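You operate a simulated robot arm through the tools that you are given. There is no shell and no other tool. Be economical: measure what you need, move in short steps, check, and stop when the job is done.

Carry out the task below with a simulated robot arm. There is one attempt and no reset: what you move stays moved.

Task
Take the red pad and put it on the square board. Put the green pot from the pump end of the workbench on the bearing there and the blue pot on top of the blue cone there. Put the tall tin on the yellow pad. Put the name plate that says "Mirtavel" from the top of the long table on top of the gear there and the name plate marked "Ultaveno" on the end of the long bench by the fineness meter. Pull the right drawer open. Do these in any order. Set down upright: pot, tall tin.

It is judged by the outcome, as a careful person would: the job done as asked, and still so three seconds after it is handed in. It fails if anything else is knocked over, pushed out of place, dropped, spilled or broken.

Robot
A 7-joint arm with a vacuum gripper on a trunk, on a base that drives. Base frame: it is fixed to the floor where the robot stands at the start and does not move with it; the origin is under the middle of the robot, x ahead of it, y to its left, z up; the surface under the hand at the start is at about z = 90. Lengths are in cm, angles in degrees, forces in N, time in s.
Its first joint turns from -166.0 to 166.0 degrees. Places, roughly: bearing (6x6x2 cm) [100, 100, 90]; cone (6x6x14 cm) [100, 110, 100]; end of the long bench by the fineness meter [-270, -320, 80]; gear [-75, -375, 75]; name plate [-150, -400, 75]; pot [75, 100, 100]; red pad (6x6x2 cm) [80, 20, 90]; right drawer [70, -190, 80]; square board [75, 50, 100]; tall tin [-125, -375, 75]; yellow pad (6x6x2 cm) [80, 10, 90]. Payload 1.06 kg.
Tool frame: the origin (TCP) lies in the middle of the cups' lips, and z points out of the cups. The gripper has 1 cup of 2.4 cm across, covering 2.4 by 2.4 cm (tool x, y); the bellows give 0.8 cm. With the vacuum on, a cup seals on a smooth face that it is pressed against (1 to 4 N); it does not hold porous or soft things. The pull reaches 23 N.
Orientation is that of the tool frame in the base frame, as a unit quaternion [w, x, y, z]. With the cups facing straight down, the tool's x points along the base's -x, its y along +y and its z along -z.

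Tools
- The arm moves only by the tool play_rows. Its argument "steps" is a list of rows, each a list of 6 numbers: the shift along the base's x, y, z in cm, then the turn, a rotation vector about the base's x, y, z in degrees. In form: [[dx, dy, dz, rx, ry, rz], ...]. A call has 1 to 20 rows; each row is the pose to reach, as a shift and turn from the pose commanded when the call began. "vacuum" is the vacuum: 1 switches it on, 0 off, set as the call begins (left out, the last holds). Each row takes 0.2 s and may step no farther than 5 cm and 8.6 degrees from the row before; otherwise, or with a gripper value out of range, the whole call is refused. Where a pose cannot be reached the arm comes as near as it can. A force on the tool above 40 N (or 10 N above the force at the start of the call, whichever is more), or a blocked arm, ends the call early, and 0.2 s more pass. The pull builds up within a second once a cup has sealed. Time passes only in rows, and 0.2 s behind the last, so rows that repeat a pose give it time. The reply holds the time, the measured pose of the TCP, the force on the tool along the base axes and the pull of the vacuum, in the units named above and with some noise, with the torque about the TCP (base axes, N m) and any sound that the robot's microphone picked up.
- Cameras (640 x 400 px; columns grow to the right, rows downward): "scene" is now at [18.74, 22.59, 148.8]; the picture's right is [0.19, -0.98, 0.00], its down [-0.58, -0.11, -0.81] and it looks along [0.79, 0.15, -0.59] (base axes); focal length 294 px, centre (320, 200). "wrist" rides on the gripper at [7.8, 1.9, -9.6] in the tool frame; the picture's right is [-0.24, 0.97, 0.00], its down [-0.71, -0.17, -0.69] and it looks along [-0.67, -0.16, 0.73] (tool axes); focal length 243 px, centre (320, 200). There is no depth. A picture from a camera that has moved, and an enlarged one, comes with that camera's place and axes in the base frame and with its lens.
- get_image(camera): a new picture of that camera. It takes no simulated time.
- roll_base(legs): drives the robot by 1 to 6 legs, each [ahead, left, turn to the left] in cm, cm and degrees, along the robot's own axes; the way and the turn of a leg run together, so that a leg with both is an arc; at most 150 cm and 180 degrees a leg. The arm and the cameras ride along, it lands a little off, and it stops where it bumps. It gives what a move gives.
- aim_head(pan, tilt): turns the head with the scene camera to pan (to the left, within 120 degrees either way) and tilt (down, from -29 to 69), counted from straight ahead of the robot. It gives what a move gives.
- enlarge(camera, box): a new picture of the part [left, top, right, bottom] of that camera's present view, enlarged. It takes no simulated time.
- job_done(): hands the job in; it is judged then, once.

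Work in short steps. Places have to be worked out from the pictures, the camera data and where the tool is seen: move nearer, look again, correct. Check each grasp and each placing, and mend what went wrong. You have 196 turns and 166 pictures in all, those below and enlarged ones among them. Switch the vacuum off and draw the arm clear of the work before you hand the job in, unless the task says otherwise; then end with one line.

The tools are called as name(argument=value, ...) on one line, values as JSON. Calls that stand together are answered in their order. play_rows: Moves the arm, as the interface text tells. Its arguments: {"type":"object","properties":{"steps":{"type":"array","items":{"type":"array","items":{"type":"number"}}},"vacuum":{"type":"number"}},"required":["steps"]} The other tools are called the same way: roll_base (legs) drives the base; aim_head (pan, tilt) turns the head that bears the scene camera; get_image (camera) takes a picture; enlarge (camera, box) takes an enlarged picture of a part of a camera's view; job_done () hands the job in.

At the start:

```text
time: 0.0
eef_pos: [58.08, 10.31, 119.8]
ee_rot: [0.001, 0.001, 1.0, 0.0]
force: [0.1, 0.5, 0.0]
moment: [0.03, 0.0, 0.0]
pull: 0.0
robot x, y, heading: [0.32, 0.36, 0.4]
head pan, tilt: [11.0, 36.3]
```

scene: 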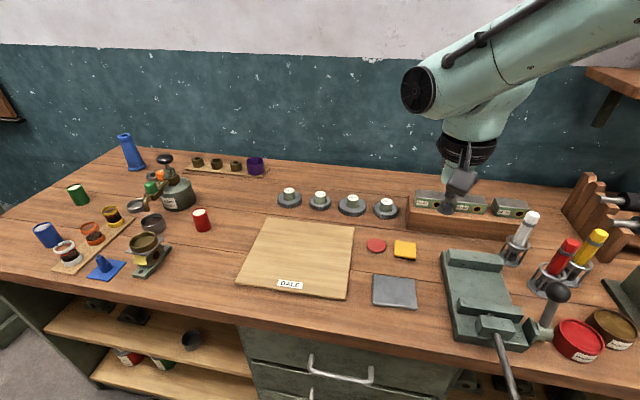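
wrist: 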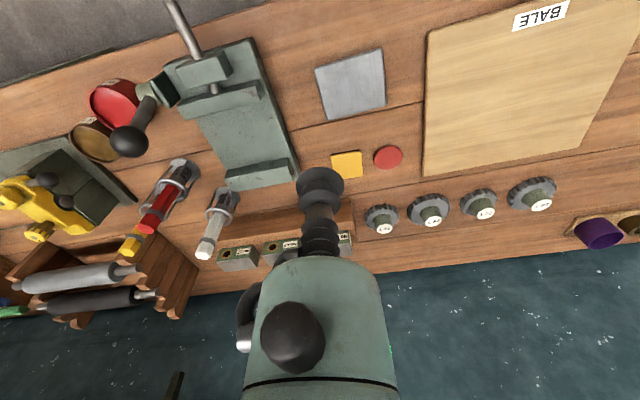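

I see the red pad at about (78,18) and the wooden board at about (70,38). First I look left at the pump end.

aim_head(pan=45, tilt=30)

get_image(camera="scene")

enlarge(camera="scene", box=[220, 150, 540, 350])

```text
time: 1.0
eef_pos: [58.04, 10.16, 119.86]
ee_rot: [0.0, 0.001, 1.0, 0.001]
force: [-0.8, -0.2, 0.2]
moment: [0.06, -0.02, -0.01]
pull: 0.1
robot x, y, heading: [0.17, 0.36, -0.1]
head pan, tilt: [45.0, 30.0]
```

```text
163 pictures are left
camera scene: at [16.57, 27.31, 149.78], right [0.71, -0.71, 0.0], down [-0.35, -0.35, -0.87], along [0.61, 0.61, -0.5], focal length 294 px, centre (320, 200)
```

scene: 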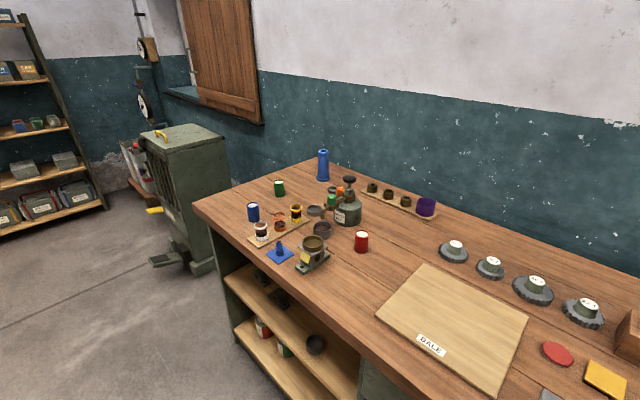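

```text
2.00 times, centred on (380, 250) of scene
camera zoom: at [16.57, 27.31, 149.78], right [0.71, -0.71, 0.0], down [-0.35, -0.35, -0.87], along [0.61, 0.61, -0.5], focal length 587 px, centre (200, 100)
```

zoom: 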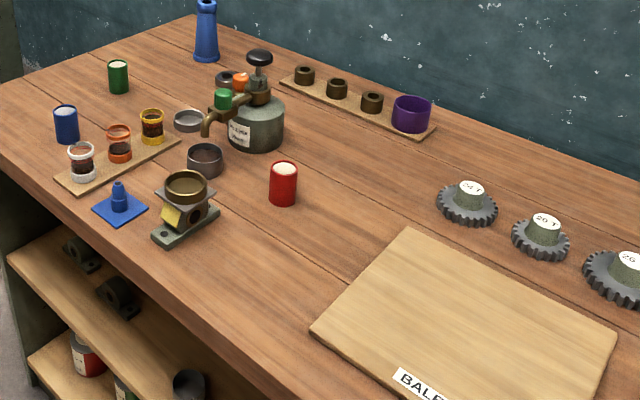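

The pump end holds small green and blue pots, rings and the tall blue cone. I start with the red pad: moving above it.

play_rows(steps=[[3, 1.2, -3, 0, 0, 0], [6, 2.4, -6, 0, 0, 0], [9, 3.6, -9, 0, 0, 0], [12, 4.8, -12, 0, 0, 0], [15, 6, -15, 0, 0, 0], [18, 7.2, -18, 0, 0, 0], [20, 8.2, -21.5, 0, 0, 0], [20, 8.2, -21.5, 0, 0, 0]], vacuum=0)

get_image(camera="wrist")

aim_head(pan=15, tilt=40)

get_image(camera="scene")

```text
time: 2.8
eef_pos: [78.38, 18.14, 98.44]
ee_rot: [0.0, 0.0, 1.0, 0.0]
force: [0.0, -0.5, 0.1]
moment: [0.0, -0.02, -0.02]
pull: 0.1
robot x, y, heading: [-0.12, -0.14, 0.3]
head pan, tilt: [45.0, 30.0]
```

```text
161 pictures are left
camera wrist: at [70.64, 20.17, 108.12], right [0.24, 0.97, 0.0], down [0.71, -0.17, 0.69], along [0.67, -0.16, -0.73], focal length 243 px, centre (320, 200)
```

wrist: 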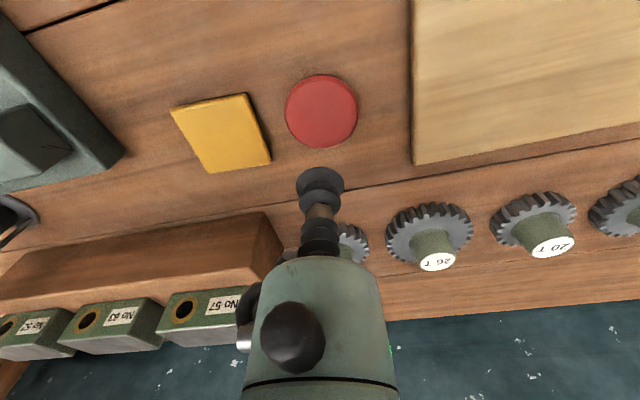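

```text
time: 3.8
eef_pos: [78.28, 18.25, 98.39]
ee_rot: [0.0, 0.0, 1.0, 0.0]
force: [0.0, 0.1, -0.2]
moment: [0.02, 0.0, 0.0]
pull: 0.1
robot x, y, heading: [-0.3, -0.23, 0.1]
head pan, tilt: [15.0, 40.0]
```

```text
160 pictures are left
camera scene: at [18.38, 23.13, 148.24], right [0.26, -0.97, 0.0], down [-0.62, -0.17, -0.77], along [0.74, 0.2, -0.64], focal length 294 px, centre (320, 200)
```

scene: 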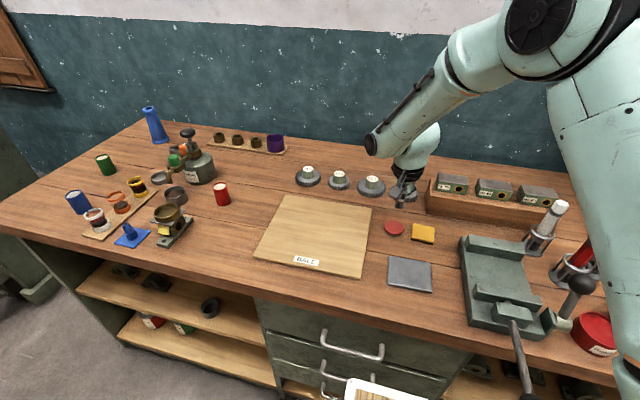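

Pad centre judged at (77.7,18.5). I descend with vacuum on in small steps.

play_rows(steps=[[-0.4, 0.2, -3, 0, 0, 0], [-0.4, 0.2, -5.5, 0, 0, 0], [-0.4, 0.2, -6, 0, 0, 0], [-0.4, 0.2, -6.4, 0, 0, 0], [-0.4, 0.2, -6.4, 0, 0, 0]], vacuum=1)

get_image(camera="wrist")

```text
time: 5.0
eef_pos: [77.77, 18.64, 92.02]
ee_rot: [0.0, 0.0, 1.0, 0.0]
force: [0.3, 0.8, 0.1]
moment: [0.01, 0.0, 0.01]
pull: 0.1
robot x, y, heading: [0.09, 0.1, -0.1]
head pan, tilt: [15.0, 40.0]
```

```text
159 pictures are left
camera wrist: at [69.96, 20.47, 101.75], right [0.23, 0.97, 0.0], down [0.71, -0.17, 0.69], along [0.67, -0.16, -0.73], focal length 243 px, centre (320, 200)
```

wrist: 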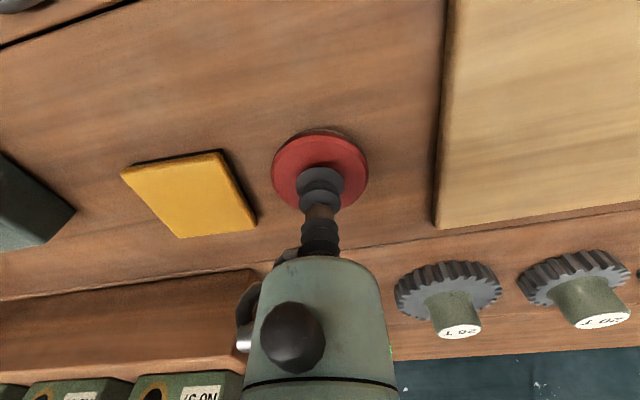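

Nearly touching; I step down further.

play_rows(steps=[[0, 0, -0.3, 0, 0, 0], [0, 0, -0.6, 0, 0, 0], [0, 0, -0.9, 0, 0, 0], [0, 0, -1.2, 0, 0, 0], [0, 0, -1.2, 0, 0, 0], [0, 0, -1.2, 0, 0, 0]], vacuum=1)

```text
time: 6.3
eef_pos: [77.74, 18.59, 90.74]
ee_rot: [0.001, -0.001, 1.0, 0.0]
force: [1.7, -0.1, 14.6]
moment: [0.01, 0.01, -0.01]
pull: 23.3
robot x, y, heading: [-0.28, -0.09, 0.1]
head pan, tilt: [15.0, 40.0]
```

Sealed (23 N). Lift and carry over the board centre, judged (71.3,38).

play_rows(steps=[[0, 0, 2, 0, 0, 0], [0, 0, 5, 0, 0, 0], [0, 0, 8, 0, 0, 0], [-1.5, 4, 8, 0, 0, 0], [-3, 8, 8, 0, 0, 0], [-4, 12, 8, 0, 0, 0], [-5.5, 16, 8, 0, 0, 0], [-6.4, 19.4, 8, 0, 0, 0], [-6.4, 19.4, 8, 0, 0, 0]])

get_image(camera="wrist")

get_image(camera="scene")

```text
time: 8.3
eef_pos: [71.19, 38.05, 98.62]
ee_rot: [0.001, 0.0, 1.0, 0.0]
force: [1.2, -0.2, -0.3]
moment: [0.04, 0.01, 0.0]
pull: 22.8
robot x, y, heading: [-0.03, -0.04, -0.0]
head pan, tilt: [15.0, 40.0]
```

```text
158 pictures are left
camera wrist: at [63.55, 39.98, 108.28], right [0.24, 0.97, 0.0], down [0.71, -0.17, 0.69], along [0.67, -0.16, -0.73], focal length 243 px, centre (320, 200)
```

wrist: 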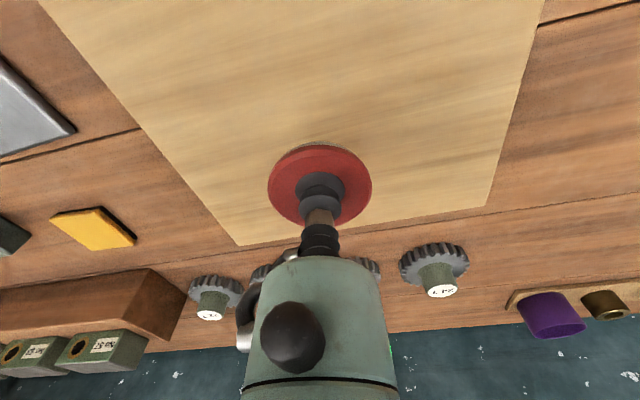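

```text
157 pictures are left
camera scene: at [18.38, 23.12, 148.24], right [0.26, -0.97, 0.0], down [-0.62, -0.17, -0.77], along [0.74, 0.2, -0.64], focal length 294 px, centre (320, 200)
```

scene: 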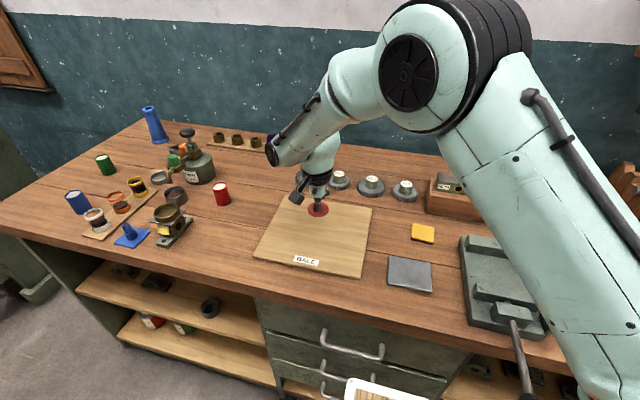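

Positioned over the board; lowering until contact is felt.

play_rows(steps=[[0, 0, -3, 0, 0, 0], [0, 0, -4.5, 0, 0, 0], [0, 0, -5.2, 0, 0, 0], [0, 0, -5.7, 0, 0, 0], [0, 0, -6.1, 0, 0, 0], [0, 0, -6.1, 0, 0, 0]])

get_image(camera="wrist")

```text
time: 9.8
eef_pos: [71.4, 37.94, 92.35]
ee_rot: [0.0, 0.0, 1.0, 0.0]
force: [0.0, -0.7, 0.7]
moment: [0.02, 0.03, 0.0]
pull: 22.9
robot x, y, heading: [0.01, -0.06, 0.2]
head pan, tilt: [15.0, 40.0]
```

```text
156 pictures are left
camera wrist: at [63.62, 39.92, 102.23], right [0.23, 0.97, 0.0], down [0.71, -0.17, 0.69], along [0.67, -0.16, -0.73], focal length 243 px, centre (320, 200)
```

wrist: 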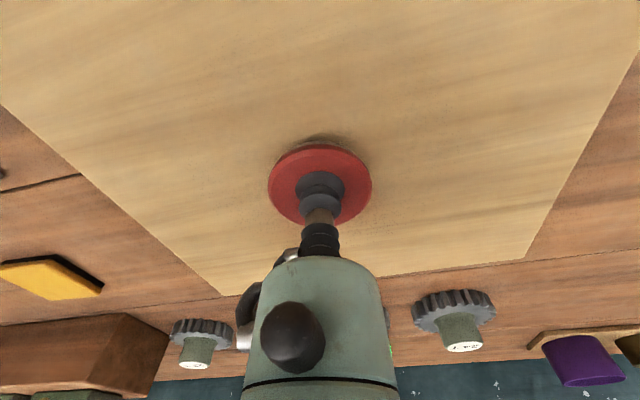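

play_rows(steps=[[0, 0, -0.3, 0, 0, 0], [0, 0, -0.6, 0, 0, 0], [0, 0, -0.6, 0, 0, 0]])

```text
time: 10.6
eef_pos: [71.41, 38.08, 92.06]
ee_rot: [0.001, 0.0, 1.0, 0.001]
force: [0.9, -1.3, 14.8]
moment: [-0.03, 0.02, 0.01]
pull: 22.8
robot x, y, heading: [-0.06, 0.03, 0.1]
head pan, tilt: [15.0, 40.0]
```

Contact at 92.1. Release and retreat upward.

play_rows(steps=[[0, 0, 0.3, 0, 0, 0], [0, 0, 0.3, 0, 0, 0], [0, 0, 0.3, 0, 0, 0], [0, 0, 0.5, 0, 0, 0], [0, 0, 1, 0, 0, 0], [0, 0, 4, 0, 0, 0], [0, 0, 9, 0, 0, 0], [0, 0, 13, 0, 0, 0]], vacuum=0)

get_image(camera="scene")

```text
time: 12.3
eef_pos: [71.26, 37.79, 105.08]
ee_rot: [0.0, 0.0, 1.0, -0.001]
force: [0.6, 0.2, -0.4]
moment: [-0.04, 0.01, 0.01]
pull: 0.1
robot x, y, heading: [-0.26, 0.27, -0.0]
head pan, tilt: [15.0, 40.0]
```

```text
155 pictures are left
camera scene: at [18.41, 23.15, 148.23], right [0.26, -0.97, 0.0], down [-0.62, -0.17, -0.77], along [0.74, 0.2, -0.64], focal length 294 px, centre (320, 200)
```

scene: 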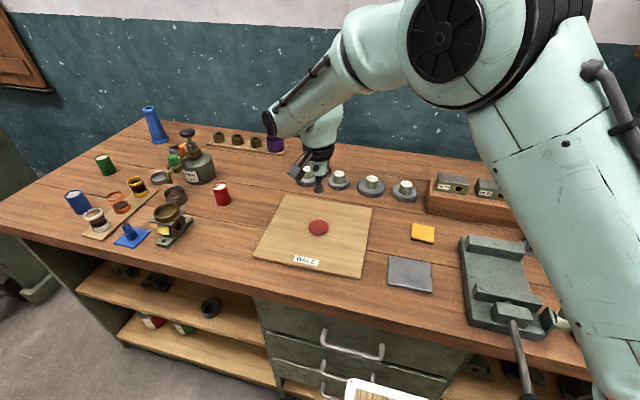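

Red pad sits on the board. Next raise/retract the arm and drive left to the pump end.

play_rows(steps=[[-3, -3, 3, 0, 0, 0], [-6, -6, 6, 0, 0, 0], [-9, -9, 9, 0, 0, 0], [-12, -12, 12, 0, 0, 0], [-12, -15, 15, 0, 0, 0], [-12, -18, 17, 0, 0, 0], [-12, -21, 18, 0, 0, 0], [-12, -25, 18, 0, 0, 0]])

roll_base(legs=[[0, 95, 0], [10, 0, 0]])

aim_head(pan=15, tilt=40)

get_image(camera="scene")

```text
refused: row 1 steps farther than a row can; nothing moved
```

```text
time: 18.1
eef_pos: [82.59, 131.49, 105.03]
ee_rot: [0.0, 0.007, 1.0, 0.0]
force: [-0.2, -0.3, 0.1]
moment: [-0.01, -0.01, 0.06]
pull: 0.0
robot x, y, heading: [10.93, 95.03, -0.8]
head pan, tilt: [15.0, 40.0]
```

```text
time: 18.7
eef_pos: [82.55, 131.44, 104.98]
ee_rot: [0.0, 0.008, 1.0, -0.001]
force: [-0.7, -0.4, -0.6]
moment: [0.01, -0.01, 0.04]
pull: 0.1
robot x, y, heading: [10.7, 94.4, -0.8]
head pan, tilt: [15.0, 40.0]
```

```text
154 pictures are left
camera scene: at [29.52, 117.61, 148.24], right [0.25, -0.97, 0.0], down [-0.62, -0.16, -0.77], along [0.74, 0.19, -0.64], focal length 294 px, centre (320, 200)
```

scene: 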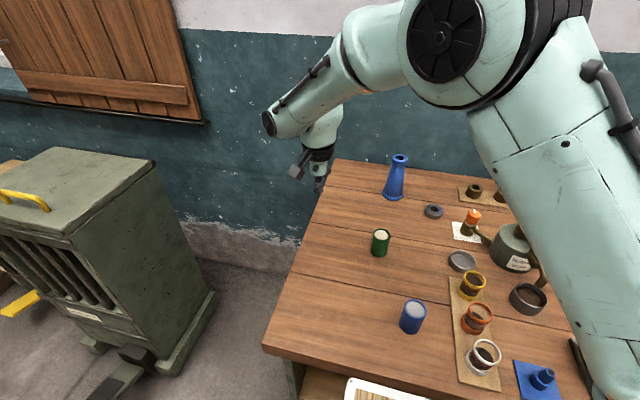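

The chained drive ran though the arm had not moved; it appears nothing was hit. The bearing is at about (99,101). I'll swing the arm up and check details.

play_rows(steps=[[0, -2, 4, 0, 0, 0], [0, -4, 8, 0, 0, 0], [0, -6, 12, 0, 0, 0], [0, -8, 16, 0, 0, 0], [0, -8, 16, 0, 0, 0]])

enlarge(camera="scene", box=[340, 130, 580, 280])

enlarge(camera="scene", box=[340, 250, 580, 400])

get_image(camera="wrist")

```text
time: 19.9
eef_pos: [82.56, 123.44, 121.08]
ee_rot: [0.0, 0.008, 1.0, 0.001]
force: [0.4, 0.2, 1.3]
moment: [0.0, -0.01, -0.03]
pull: 0.1
robot x, y, heading: [10.28, 94.51, -0.7]
head pan, tilt: [15.0, 40.0]
```

```text
2.67 times, centred on (460, 205) of scene
camera zoom: at [29.53, 117.61, 148.24], right [0.25, -0.97, 0.0], down [-0.62, -0.16, -0.77], along [0.74, 0.19, -0.64], focal length 783 px, centre (-53, 187)
```

zoom: 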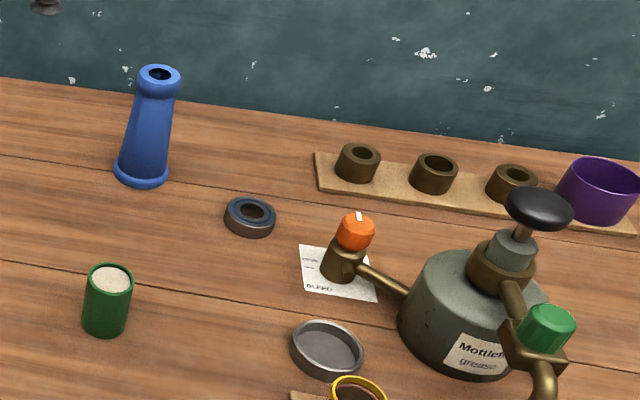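

```text
2.67 times, centred on (460, 325) of scene
camera zoom: at [29.53, 117.61, 148.24], right [0.25, -0.97, 0.0], down [-0.62, -0.16, -0.77], along [0.74, 0.19, -0.64], focal length 783 px, centre (-53, -133)
```

zoom: 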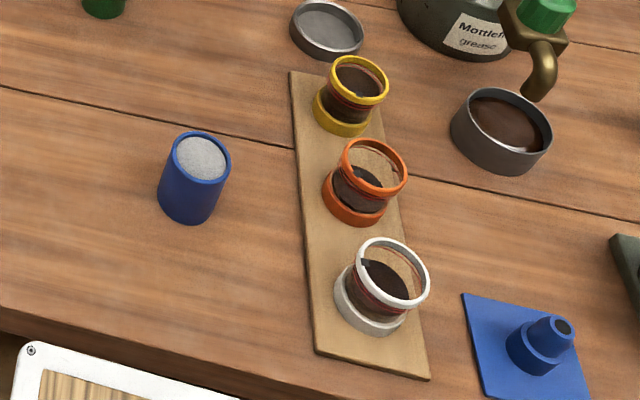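

```text
151 pictures are left
camera wrist: at [74.81, 125.56, 130.7], right [0.25, 0.97, 0.0], down [0.71, -0.18, 0.68], along [0.66, -0.17, -0.73], focal length 243 px, centre (320, 200)
```

wrist: 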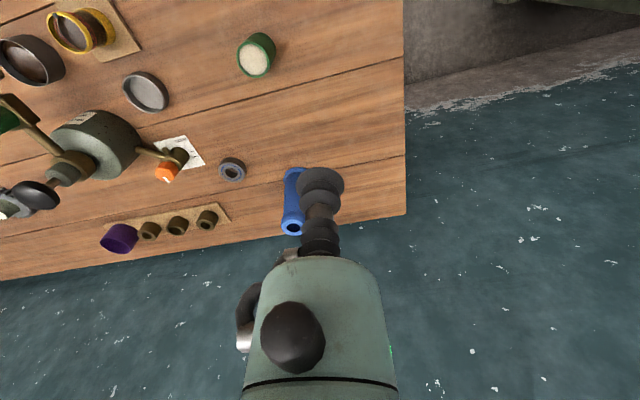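

The pots have pale tops. I move over the green pot and look closely at the top.

play_rows(steps=[[-1, -2, -4, 0, 0, 0], [-2, -4, -8, 0, 0, 0], [-3, -6, -12, 0, 0, 0], [-4, -7.7, -14, 0, 0, 0], [-4, -7.7, -14, 0, 0, 0]])

enlarge(camera="wrist", box=[220, 40, 420, 240])

enlarge(camera="scene", box=[310, 170, 470, 270])

```text
time: 21.1
eef_pos: [78.74, 115.98, 106.91]
ee_rot: [0.0, 0.007, 1.0, 0.0]
force: [-0.4, 0.2, -0.3]
moment: [0.01, 0.02, -0.01]
pull: 0.1
robot x, y, heading: [10.74, 94.79, -0.7]
head pan, tilt: [15.0, 40.0]
```

```text
2.00 times, centred on (320, 140) of wrist
camera zoom: at [71.03, 117.96, 116.7], right [0.25, 0.97, 0.0], down [0.71, -0.18, 0.68], along [0.66, -0.17, -0.73], focal length 485 px, centre (320, 320)
```

zoom: 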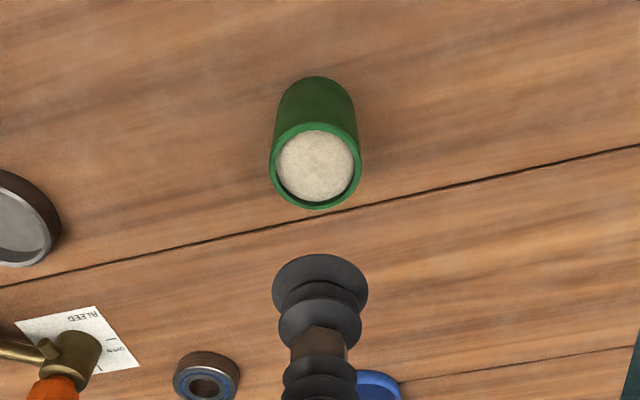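

```text
4.00 times, centred on (390, 220) of scene
camera zoom: at [29.52, 117.6, 148.24], right [0.25, -0.97, 0.0], down [-0.62, -0.16, -0.77], along [0.74, 0.19, -0.64], focal length 1174 px, centre (40, 120)
```

zoom: 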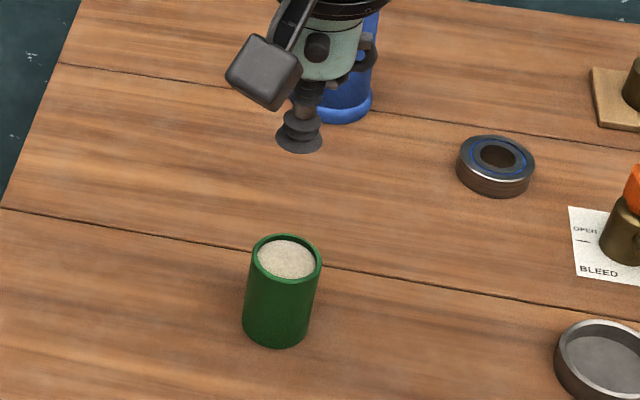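

Pot: ~4 cm across, top about z 96.5 at (80.2,115.5). Fill is slightly recessed; I align and approach from above.

play_rows(steps=[[1.6, -0.3, -4, 0, 0, 0], [1.6, -0.3, -8, 0, 0, 0], [1.6, -0.3, -9, 0, 0, 0], [1.6, -0.3, -9, 0, 0, 0]])

enlarge(camera="wrist", box=[220, 80, 420, 280])

enlarge(camera="scene", box=[310, 170, 470, 270])

```text
time: 22.1
eef_pos: [80.26, 115.54, 97.83]
ee_rot: [0.0, 0.008, 1.0, 0.0]
force: [1.0, -0.7, 0.4]
moment: [-0.03, 0.02, 0.01]
pull: 0.1
robot x, y, heading: [10.77, 94.63, -0.7]
head pan, tilt: [15.0, 40.0]
```

```text
2.00 times, centred on (320, 180) of wrist
camera zoom: at [72.5, 117.66, 107.6], right [0.25, 0.97, 0.0], down [0.71, -0.18, 0.69], along [0.66, -0.17, -0.73], focal length 485 px, centre (320, 240)
```

zoom: 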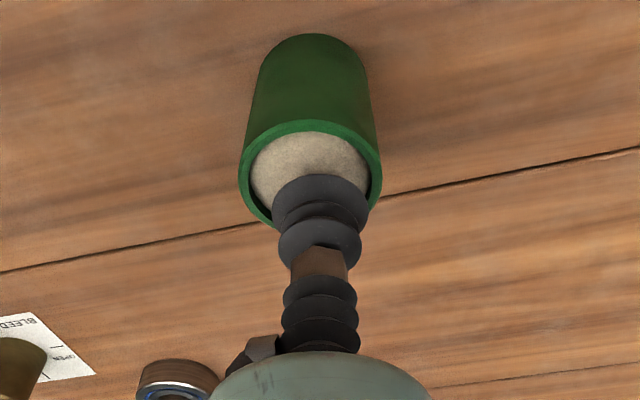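

```text
4.00 times, centred on (390, 220) of scene
camera zoom: at [29.52, 117.6, 148.24], right [0.25, -0.97, 0.0], down [-0.62, -0.16, -0.77], along [0.74, 0.19, -0.64], focal length 1174 px, centre (40, 120)
```

zoom: 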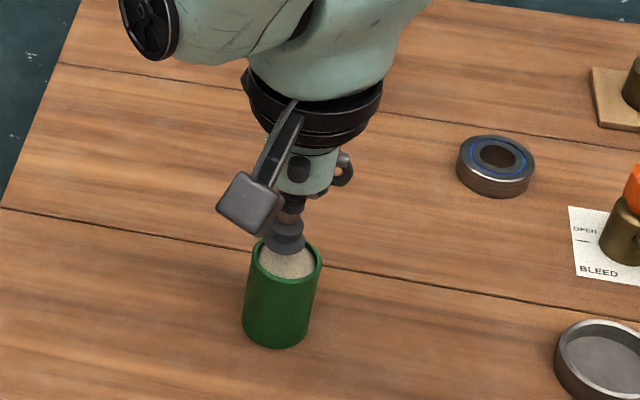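

Small correction (-0.4,-0.15), then descend with vacuum on.

play_rows(steps=[[-0.4, -0.15, 0, 0, 0, 0], [-0.4, -0.15, -0.5, 0, 0, 0], [-0.4, -0.15, -0.9, 0, 0, 0], [-0.4, -0.15, -1.2, 0, 0, 0], [-0.4, -0.15, -1.2, 0, 0, 0]], vacuum=1)

enlarge(camera="wrist", box=[220, 80, 420, 280])

enlarge(camera="scene", box=[310, 170, 470, 270])

```text
time: 23.3
eef_pos: [79.74, 115.48, 96.74]
ee_rot: [0.0, 0.006, 1.0, 0.0]
force: [-0.9, -0.7, 0.2]
moment: [0.0, 0.0, -0.01]
pull: 0.0
robot x, y, heading: [10.77, 95.03, -1.1]
head pan, tilt: [15.0, 40.0]
```

```text
2.00 times, centred on (320, 180) of wrist
camera zoom: at [72.04, 117.46, 106.52], right [0.25, 0.97, 0.0], down [0.71, -0.18, 0.69], along [0.66, -0.17, -0.73], focal length 485 px, centre (320, 240)
```

zoom: 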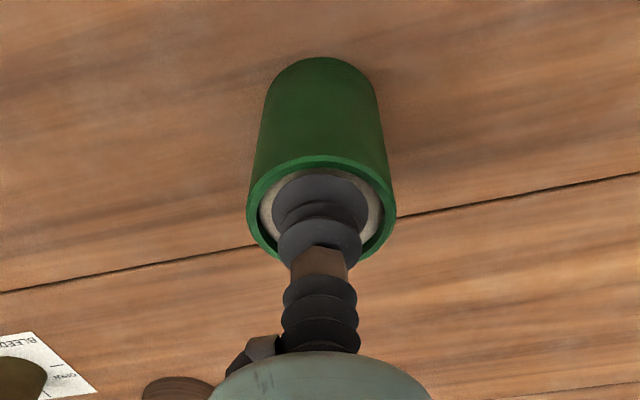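

```text
4.00 times, centred on (390, 220) of scene
camera zoom: at [29.52, 117.6, 148.24], right [0.25, -0.97, 0.0], down [-0.62, -0.16, -0.77], along [0.74, 0.19, -0.64], focal length 1174 px, centre (40, 120)
```

zoom: 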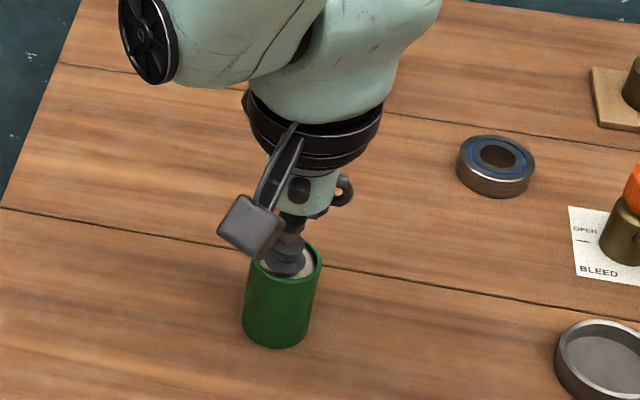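

Well centred, inside the rim. Press down a little more to seek a seal.

play_rows(steps=[[0, 0, -0.3, 0, 0, 0], [0, 0, -0.6, 0, 0, 0], [0, 0, -0.8, 0, 0, 0], [0, 0, -0.8, 0, 0, 0]])

```text
time: 24.3
eef_pos: [79.72, 115.32, 95.97]
ee_rot: [0.0, 0.007, 1.0, 0.0]
force: [-3.4, -0.3, 13.9]
moment: [-0.02, -0.04, 0.01]
pull: 23.2
robot x, y, heading: [10.59, 94.6, -0.8]
head pan, tilt: [15.0, 40.0]
```

Sealed. Lift and carry to above the bearing, judged (98.2,101.5).

play_rows(steps=[[0, 0, 1, 0, 0, 0], [0, 0, 5, 0, 0, 0], [0, 0, 9, 0, 0, 0], [1, -4.5, 9, 0, 0, 0], [3, -8.5, 9, 0, 0, 0], [5, -12.5, 9, 0, 0, 0], [9, -14, 9, 0, 0, 0], [13, -14, 9, 0, 0, 0], [17, -14, 9, 0, 0, 0], [18.4, -14, 9, 0, 0, 0], [18.4, -14, 9, 0, 0, 0]])

get_image(camera="wrist")

get_image(camera="scene")

```text
time: 26.7
eef_pos: [98.1, 101.39, 105.02]
ee_rot: [0.0, 0.007, 1.0, 0.0]
force: [-1.3, -0.3, -0.5]
moment: [-0.01, 0.0, -0.02]
pull: 23.0
robot x, y, heading: [10.84, 94.74, -0.8]
head pan, tilt: [15.0, 40.0]
```

```text
144 pictures are left
camera wrist: at [90.44, 103.46, 114.72], right [0.25, 0.97, 0.0], down [0.71, -0.18, 0.68], along [0.66, -0.17, -0.73], focal length 243 px, centre (320, 200)
```

wrist: 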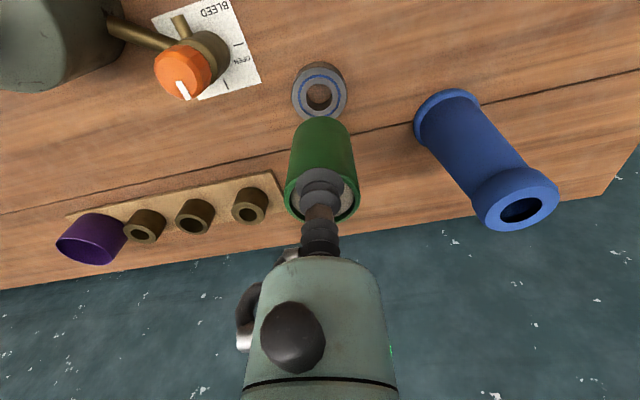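

```text
143 pictures are left
camera scene: at [29.52, 117.6, 148.24], right [0.25, -0.97, 0.0], down [-0.62, -0.16, -0.77], along [0.74, 0.19, -0.64], focal length 294 px, centre (320, 200)
```

scene: 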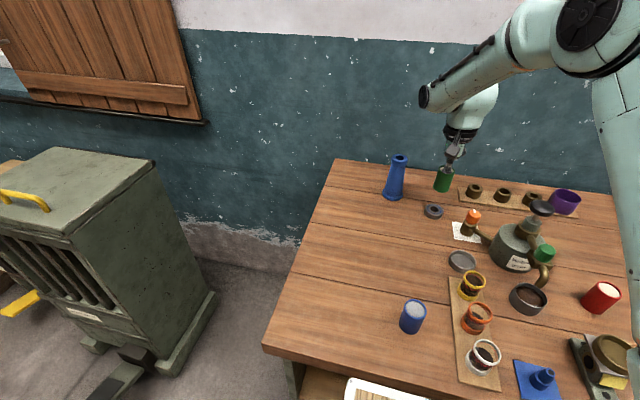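

Aligned with the bearing. Lowering to just above.

play_rows(steps=[[0.1, -0.1, -3, 0, 0, 0], [0.1, -0.1, -5.3, 0, 0, 0], [0.1, -0.1, -5.8, 0, 0, 0], [0.1, -0.1, -5.8, 0, 0, 0]])

enlarge(camera="wrist", box=[220, 40, 420, 240])

enlarge(camera="scene", box=[380, 130, 500, 230])

```text
time: 27.7
eef_pos: [98.27, 101.27, 99.16]
ee_rot: [0.0, 0.007, 1.0, 0.0]
force: [-0.1, -0.5, -0.3]
moment: [-0.04, 0.01, -0.01]
pull: 22.7
robot x, y, heading: [10.8, 94.37, -0.7]
head pan, tilt: [15.0, 40.0]
```

```text
2.00 times, centred on (320, 140) of wrist
camera zoom: at [90.47, 103.28, 108.84], right [0.25, 0.97, 0.0], down [0.71, -0.18, 0.69], along [0.66, -0.17, -0.73], focal length 485 px, centre (320, 320)
```

zoom: 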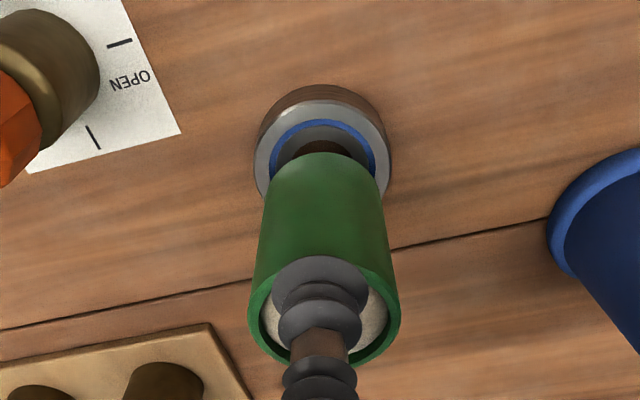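

```text
4.00 times, centred on (440, 180) of scene
camera zoom: at [29.52, 117.6, 148.24], right [0.25, -0.97, 0.0], down [-0.62, -0.16, -0.77], along [0.74, 0.19, -0.64], focal length 1174 px, centre (-160, 280)
```

zoom: 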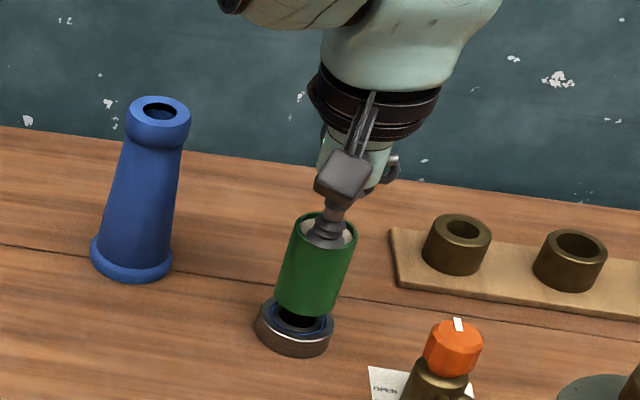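

play_rows(steps=[[-0.1, 0.1, -0.4, 0, 0, 0], [-0.1, 0.1, -0.8, 0, 0, 0], [-0.1, 0.1, -1.1, 0, 0, 0], [-0.1, 0.1, -1.1, 0, 0, 0]])

```text
time: 28.7
eef_pos: [98.12, 101.35, 98.11]
ee_rot: [0.0, 0.007, 1.0, 0.001]
force: [-1.1, 0.4, -0.6]
moment: [-0.04, -0.01, -0.01]
pull: 22.9
robot x, y, heading: [11.07, 94.3, -1.0]
head pan, tilt: [15.0, 40.0]
```

play_rows(steps=[[0, 0, -0.2, 0, 0, 0], [0, 0, -0.4, 0, 0, 0], [0, 0, -0.4, 0, 0, 0]])

```text
time: 29.5
eef_pos: [98.16, 101.4, 97.87]
ee_rot: [0.001, 0.007, 1.0, 0.001]
force: [-2.2, 0.0, 15.5]
moment: [-0.05, -0.05, 0.02]
pull: 23.1
robot x, y, heading: [11.11, 94.62, -0.6]
head pan, tilt: [15.0, 40.0]
```

Contact. Release and lift off gently.

play_rows(steps=[[0, 0, 0.3, 0, 0, 0], [0, 0, 0.3, 0, 0, 0], [0, 0, 0.3, 0, 0, 0], [0, 0, 0.6, 0, 0, 0], [0, 0, 1.5, 0, 0, 0], [0, 0, 5, 0, 0, 0], [0, 0, 9, 0, 0, 0], [-4, 0, 11, 0, 0, 0], [-8, 0, 12, 0, 0, 0], [-8, 0, 12, 0, 0, 0]], vacuum=0)

get_image(camera="wrist")

enlarge(camera="scene", box=[380, 130, 500, 230])

enlarge(camera="scene", box=[370, 280, 470, 360])

```text
time: 31.7
eef_pos: [90.08, 101.35, 109.73]
ee_rot: [0.0, 0.007, 1.0, 0.0]
force: [-0.2, 0.4, -0.1]
moment: [-0.04, -0.03, 0.03]
pull: 0.0
robot x, y, heading: [11.07, 94.89, -1.0]
head pan, tilt: [15.0, 40.0]
```

```text
140 pictures are left
camera wrist: at [82.39, 103.42, 119.45], right [0.25, 0.97, 0.0], down [0.71, -0.18, 0.69], along [0.66, -0.17, -0.73], focal length 243 px, centre (320, 200)
```

wrist: 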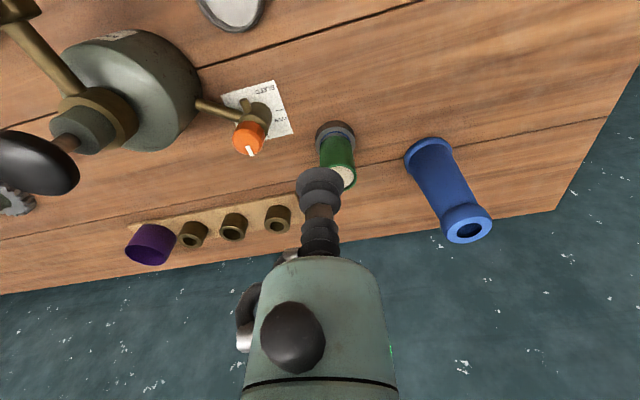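

```text
4.00 times, centred on (440, 180) of scene
camera zoom: at [29.54, 117.6, 148.24], right [0.25, -0.97, 0.0], down [-0.62, -0.16, -0.77], along [0.74, 0.19, -0.64], focal length 1174 px, centre (-160, 280)
```

zoom: 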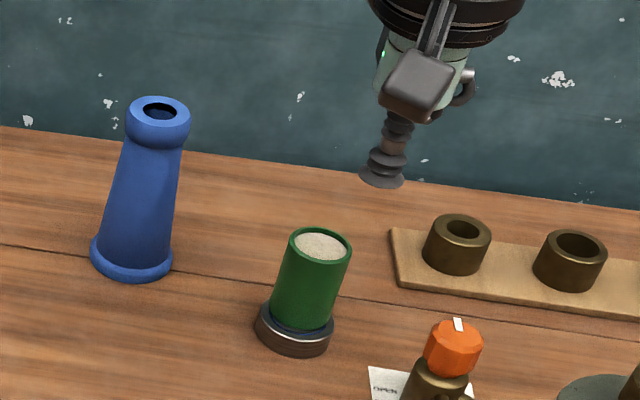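

```text
5.00 times, centred on (420, 320) of scene
camera zoom: at [29.54, 117.6, 148.24], right [0.25, -0.97, 0.0], down [-0.62, -0.16, -0.77], along [0.74, 0.19, -0.64], focal length 1468 px, centre (-180, -400)
```

zoom: 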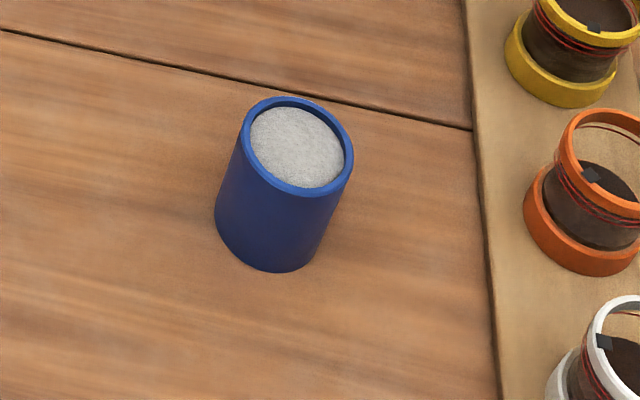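

Green pot is on the bearing. Blue pot top judged at (62.2,107.4,97). Move above it.

play_rows(steps=[[-4, 3, 0, 0, 0, 0], [-8, 6, 0, 0, 0, 0], [-12.5, 6, 0, 0, 0, 0], [-17, 6, 0, 0, 0, 0], [-21.5, 6, 0, 0, 0, 0], [-25, 6, -1, 0, 0, 0], [-28, 6, -3, 0, 0, 0], [-28, 6, -3, 0, 0, 0]])

enlarge(camera="wrist", box=[220, 40, 420, 240])

```text
time: 33.5
eef_pos: [61.87, 107.27, 106.82]
ee_rot: [0.0, 0.007, 1.0, -0.001]
force: [0.2, 0.1, -0.2]
moment: [-0.01, 0.0, 0.03]
pull: 0.2
robot x, y, heading: [10.78, 94.78, -0.8]
head pan, tilt: [15.0, 40.0]
```

```text
2.00 times, centred on (320, 140) of wrist
camera zoom: at [54.26, 109.36, 116.5], right [0.25, 0.97, 0.0], down [0.71, -0.18, 0.68], along [0.66, -0.17, -0.73], focal length 485 px, centre (320, 320)
```

zoom: 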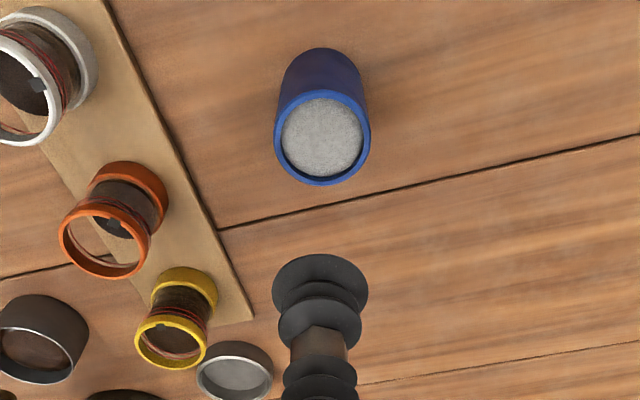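

Aligned. Descend and check just above.

play_rows(steps=[[0, 0, -4, 0, 0, 0], [0, 0, -8, 0, 0, 0], [0, 0, -9, 0, 0, 0], [0, 0, -9, 0, 0, 0]])

enlarge(camera="wrist", box=[220, 80, 420, 280])

enlarge(camera="scene", box=[370, 280, 470, 360])

```text
time: 34.5
eef_pos: [62.04, 107.31, 97.75]
ee_rot: [0.0, 0.007, 1.0, 0.0]
force: [-0.4, 0.3, -0.7]
moment: [0.0, 0.01, 0.0]
pull: 0.1
robot x, y, heading: [10.88, 94.93, -0.8]
head pan, tilt: [15.0, 40.0]
```

```text
2.00 times, centred on (320, 180) of wrist
camera zoom: at [54.35, 109.36, 107.38], right [0.25, 0.97, 0.0], down [0.71, -0.18, 0.69], along [0.66, -0.17, -0.73], focal length 485 px, centre (320, 240)
```

zoom: 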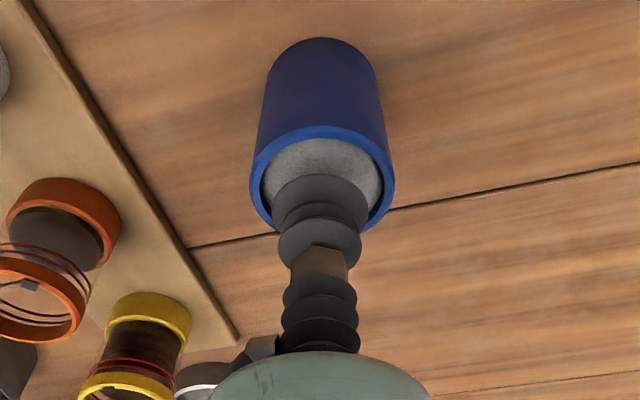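

```text
5.00 times, centred on (420, 320) of scene
camera zoom: at [29.52, 117.6, 148.24], right [0.25, -0.97, 0.0], down [-0.62, -0.16, -0.77], along [0.74, 0.19, -0.64], focal length 1468 px, centre (-180, -400)
```

zoom: 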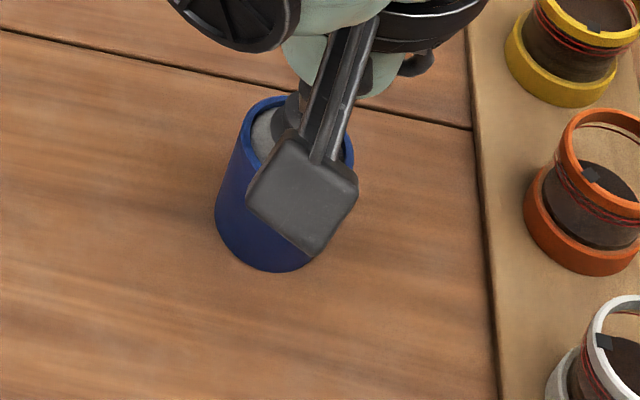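

Y is centred; shift x by -0.3 as with the green pot and press.

play_rows(steps=[[-0.3, 0, -0.3, 0, 0, 0], [-0.3, 0, -0.8, 0, 0, 0], [-0.3, 0, -1.2, 0, 0, 0], [-0.3, 0, -1.5, 0, 0, 0], [-0.3, 0, -1.8, 0, 0, 0], [-0.3, 0, -1.9, 0, 0, 0], [-0.3, 0, -1.9, 0, 0, 0]], vacuum=1)

```text
time: 36.1
eef_pos: [61.88, 107.38, 95.78]
ee_rot: [0.0, 0.006, 1.0, 0.0]
force: [0.5, 0.6, 8.3]
moment: [0.02, -0.03, -0.01]
pull: 23.0
robot x, y, heading: [10.75, 94.83, -1.0]
head pan, tilt: [15.0, 40.0]
```

Sealed. Lift high and carry toward the cone top, judged (104.9,113.3,104).

play_rows(steps=[[0, 0, 1, 0, 0, 0], [0, 0, 5, 0, 0, 0], [0, 0, 9.5, 0, 0, 0], [0, 0, 14, 0, 0, 0], [0, 0, 18, 0, 0, 0], [4.5, 1, 18, 0, 0, 0], [9, 2, 18, 0, 0, 0], [13.5, 3, 18, 0, 0, 0], [18, 4, 18, 0, 0, 0], [22.5, 5, 18, 0, 0, 0], [27, 5.5, 18, 0, 0, 0], [31, 5.9, 18, 0, 0, 0], [35, 5.9, 18, 0, 0, 0], [39, 5.9, 18, 0, 0, 0], [41, 5.9, 18, 0, 0, 0], [41, 5.9, 18, 0, 0, 0]])

get_image(camera="wrist")

enlarge(camera="scene", box=[340, 110, 460, 210])

```text
time: 39.5
eef_pos: [102.8, 113.35, 113.74]
ee_rot: [0.0, 0.007, 1.0, 0.001]
force: [-0.7, -0.6, 0.6]
moment: [0.03, 0.02, -0.02]
pull: 23.0
robot x, y, heading: [10.99, 94.63, -0.9]
head pan, tilt: [15.0, 40.0]
```

```text
134 pictures are left
camera wrist: at [94.98, 115.3, 123.45], right [0.25, 0.97, 0.0], down [0.71, -0.18, 0.68], along [0.66, -0.17, -0.73], focal length 243 px, centre (320, 200)
```

wrist: 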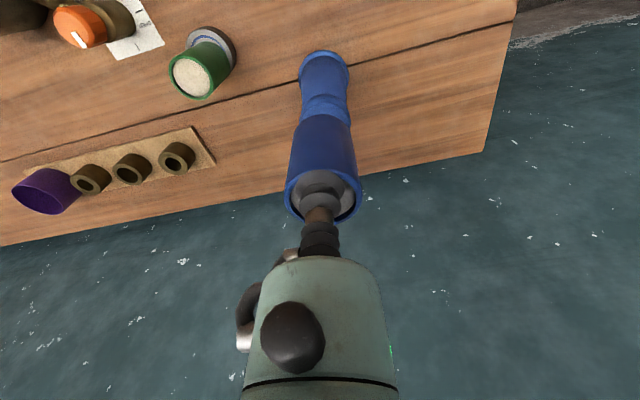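

```text
4.00 times, centred on (400, 160) of scene
camera zoom: at [29.51, 117.6, 148.24], right [0.25, -0.97, 0.0], down [-0.62, -0.16, -0.77], along [0.74, 0.19, -0.64], focal length 1174 px, centre (0, 360)
```

zoom: 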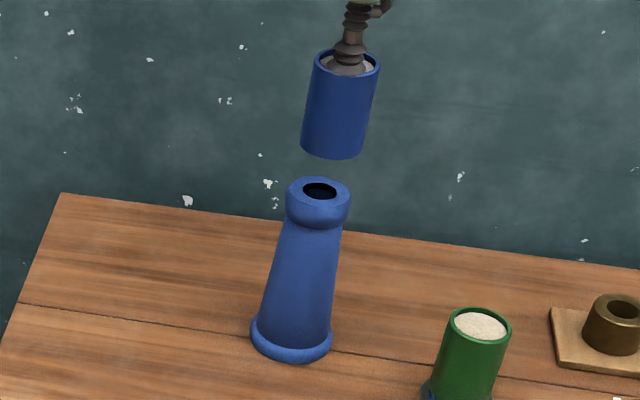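

Relative to the cone top the pot needs about +0.7 x, +0.2 y. Shift and lower to ~1 cm above, then look.

play_rows(steps=[[0.7, 0.2, -1, 0, 0, 0], [0.7, 0.2, -2.2, 0, 0, 0], [0.7, 0.2, -2.5, 0, 0, 0], [0.7, 0.2, -2.5, 0, 0, 0]])

enlarge(camera="wrist", box=[220, 20, 420, 220])

enlarge(camera="scene", box=[360, 110, 450, 210])

```text
time: 40.5
eef_pos: [103.54, 113.42, 111.42]
ee_rot: [0.001, 0.007, 1.0, 0.0]
force: [-0.6, -0.4, 0.4]
moment: [-0.01, 0.03, 0.01]
pull: 23.3
robot x, y, heading: [10.59, 95.03, -1.0]
head pan, tilt: [15.0, 40.0]
```

```text
2.00 times, centred on (320, 120) of wrist
camera zoom: at [95.82, 115.46, 121.09], right [0.25, 0.97, 0.0], down [0.71, -0.18, 0.69], along [0.66, -0.17, -0.73], focal length 485 px, centre (320, 360)
```

zoom: 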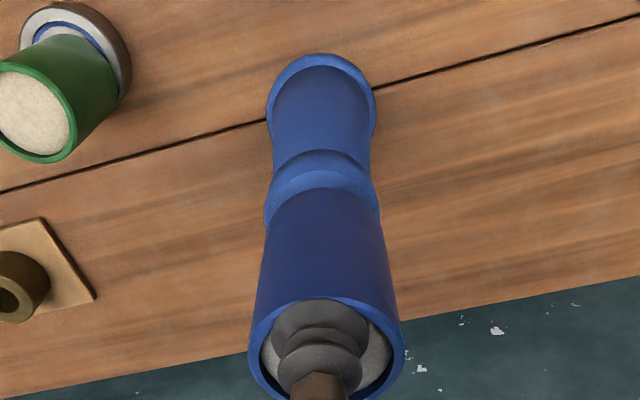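

```text
4.00 times, centred on (405, 160) of scene
camera zoom: at [29.52, 117.6, 148.24], right [0.25, -0.97, 0.0], down [-0.62, -0.16, -0.77], along [0.74, 0.19, -0.64], focal length 1174 px, centre (-20, 360)
```

zoom: 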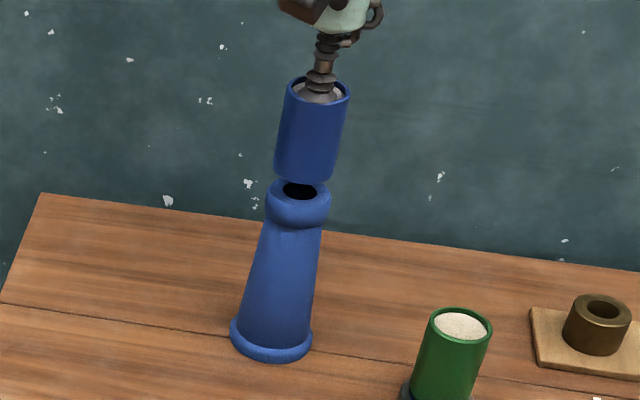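

Lateral alignment good; lower slowly to contact.

play_rows(steps=[[-0.2, 0.05, -0.5, 0, 0, 0], [-0.2, 0.05, -0.9, 0, 0, 0], [-0.2, 0.05, -1.2, 0, 0, 0], [-0.2, 0.05, -1.2, 0, 0, 0]])

enlarge(camera="wrist", box=[220, 20, 420, 220])

enlarge(camera="scene", box=[370, 130, 430, 190])

```text
time: 41.5
eef_pos: [103.34, 113.56, 110.08]
ee_rot: [0.0, 0.007, 1.0, 0.0]
force: [-0.1, 0.0, -0.7]
moment: [-0.01, -0.02, 0.0]
pull: 23.2
robot x, y, heading: [10.57, 94.67, -0.7]
head pan, tilt: [15.0, 40.0]
```

```text
2.00 times, centred on (320, 120) of wrist
camera zoom: at [95.65, 115.57, 119.86], right [0.25, 0.97, 0.0], down [0.71, -0.18, 0.69], along [0.66, -0.17, -0.73], focal length 485 px, centre (320, 360)
```

zoom: 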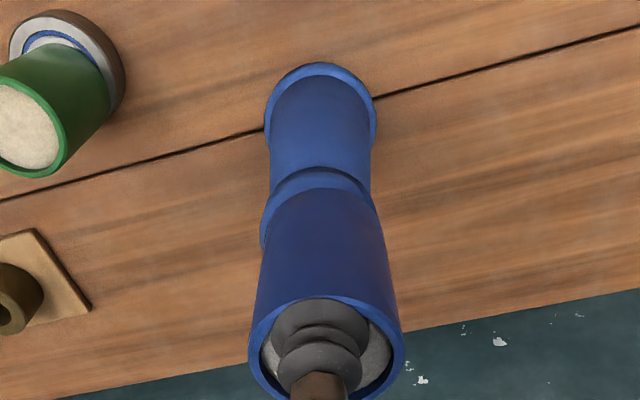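

```text
6.67 times, centred on (400, 160) of scene
camera zoom: at [29.52, 117.6, 148.24], right [0.25, -0.97, 0.0], down [-0.62, -0.16, -0.77], along [0.74, 0.19, -0.64], focal length 1957 px, centre (-213, 467)
```

zoom: 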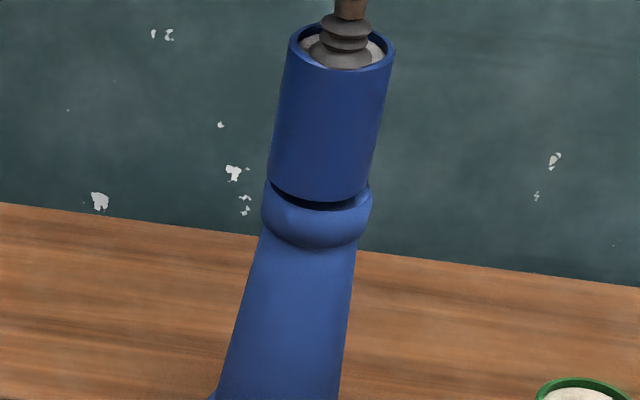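

play_rows(steps=[[0, -0.1, -0.2, 0, 0, 0], [0, -0.1, -0.4, 0, 0, 0], [0, -0.1, -0.5, 0, 0, 0], [0, -0.1, -0.5, 0, 0, 0]])

enlarge(camera="scene", box=[370, 130, 430, 190])

```text
time: 42.5
eef_pos: [103.3, 113.44, 109.72]
ee_rot: [0.001, 0.008, 1.0, 0.0]
force: [-0.1, -1.0, -0.9]
moment: [-0.02, 0.04, -0.02]
pull: 22.9
robot x, y, heading: [10.79, 94.96, -0.9]
head pan, tilt: [15.0, 40.0]
```

```text
6.67 times, centred on (400, 160) of scene
camera zoom: at [29.52, 117.6, 148.24], right [0.25, -0.97, 0.0], down [-0.62, -0.16, -0.77], along [0.74, 0.19, -0.64], focal length 1957 px, centre (-213, 467)
```

zoom: 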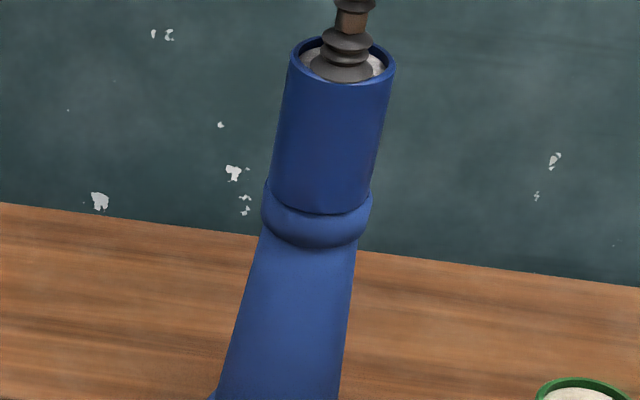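

Pot seems ~0.4 cm near-side of centre and not yet touching. Shift x +0.4 and lower.

play_rows(steps=[[0.4, 0, 0.1, 0, 0, 0], [0.4, 0, -0.1, 0, 0, 0], [0.4, 0, -0.3, 0, 0, 0], [0.4, 0, -0.3, 0, 0, 0]])

enlarge(camera="scene", box=[370, 130, 430, 190])

```text
time: 43.5
eef_pos: [103.73, 113.31, 109.43]
ee_rot: [0.001, 0.008, 1.0, -0.001]
force: [0.4, 0.2, 10.2]
moment: [0.0, -0.03, 0.01]
pull: 23.2
robot x, y, heading: [10.82, 94.87, -0.8]
head pan, tilt: [15.0, 40.0]
```

```text
6.67 times, centred on (400, 160) of scene
camera zoom: at [29.48, 117.59, 148.25], right [0.25, -0.97, 0.0], down [-0.62, -0.16, -0.77], along [0.74, 0.19, -0.64], focal length 1957 px, centre (-213, 467)
```

zoom: 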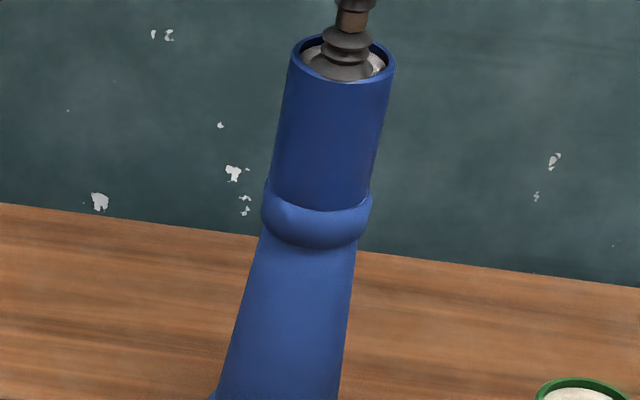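

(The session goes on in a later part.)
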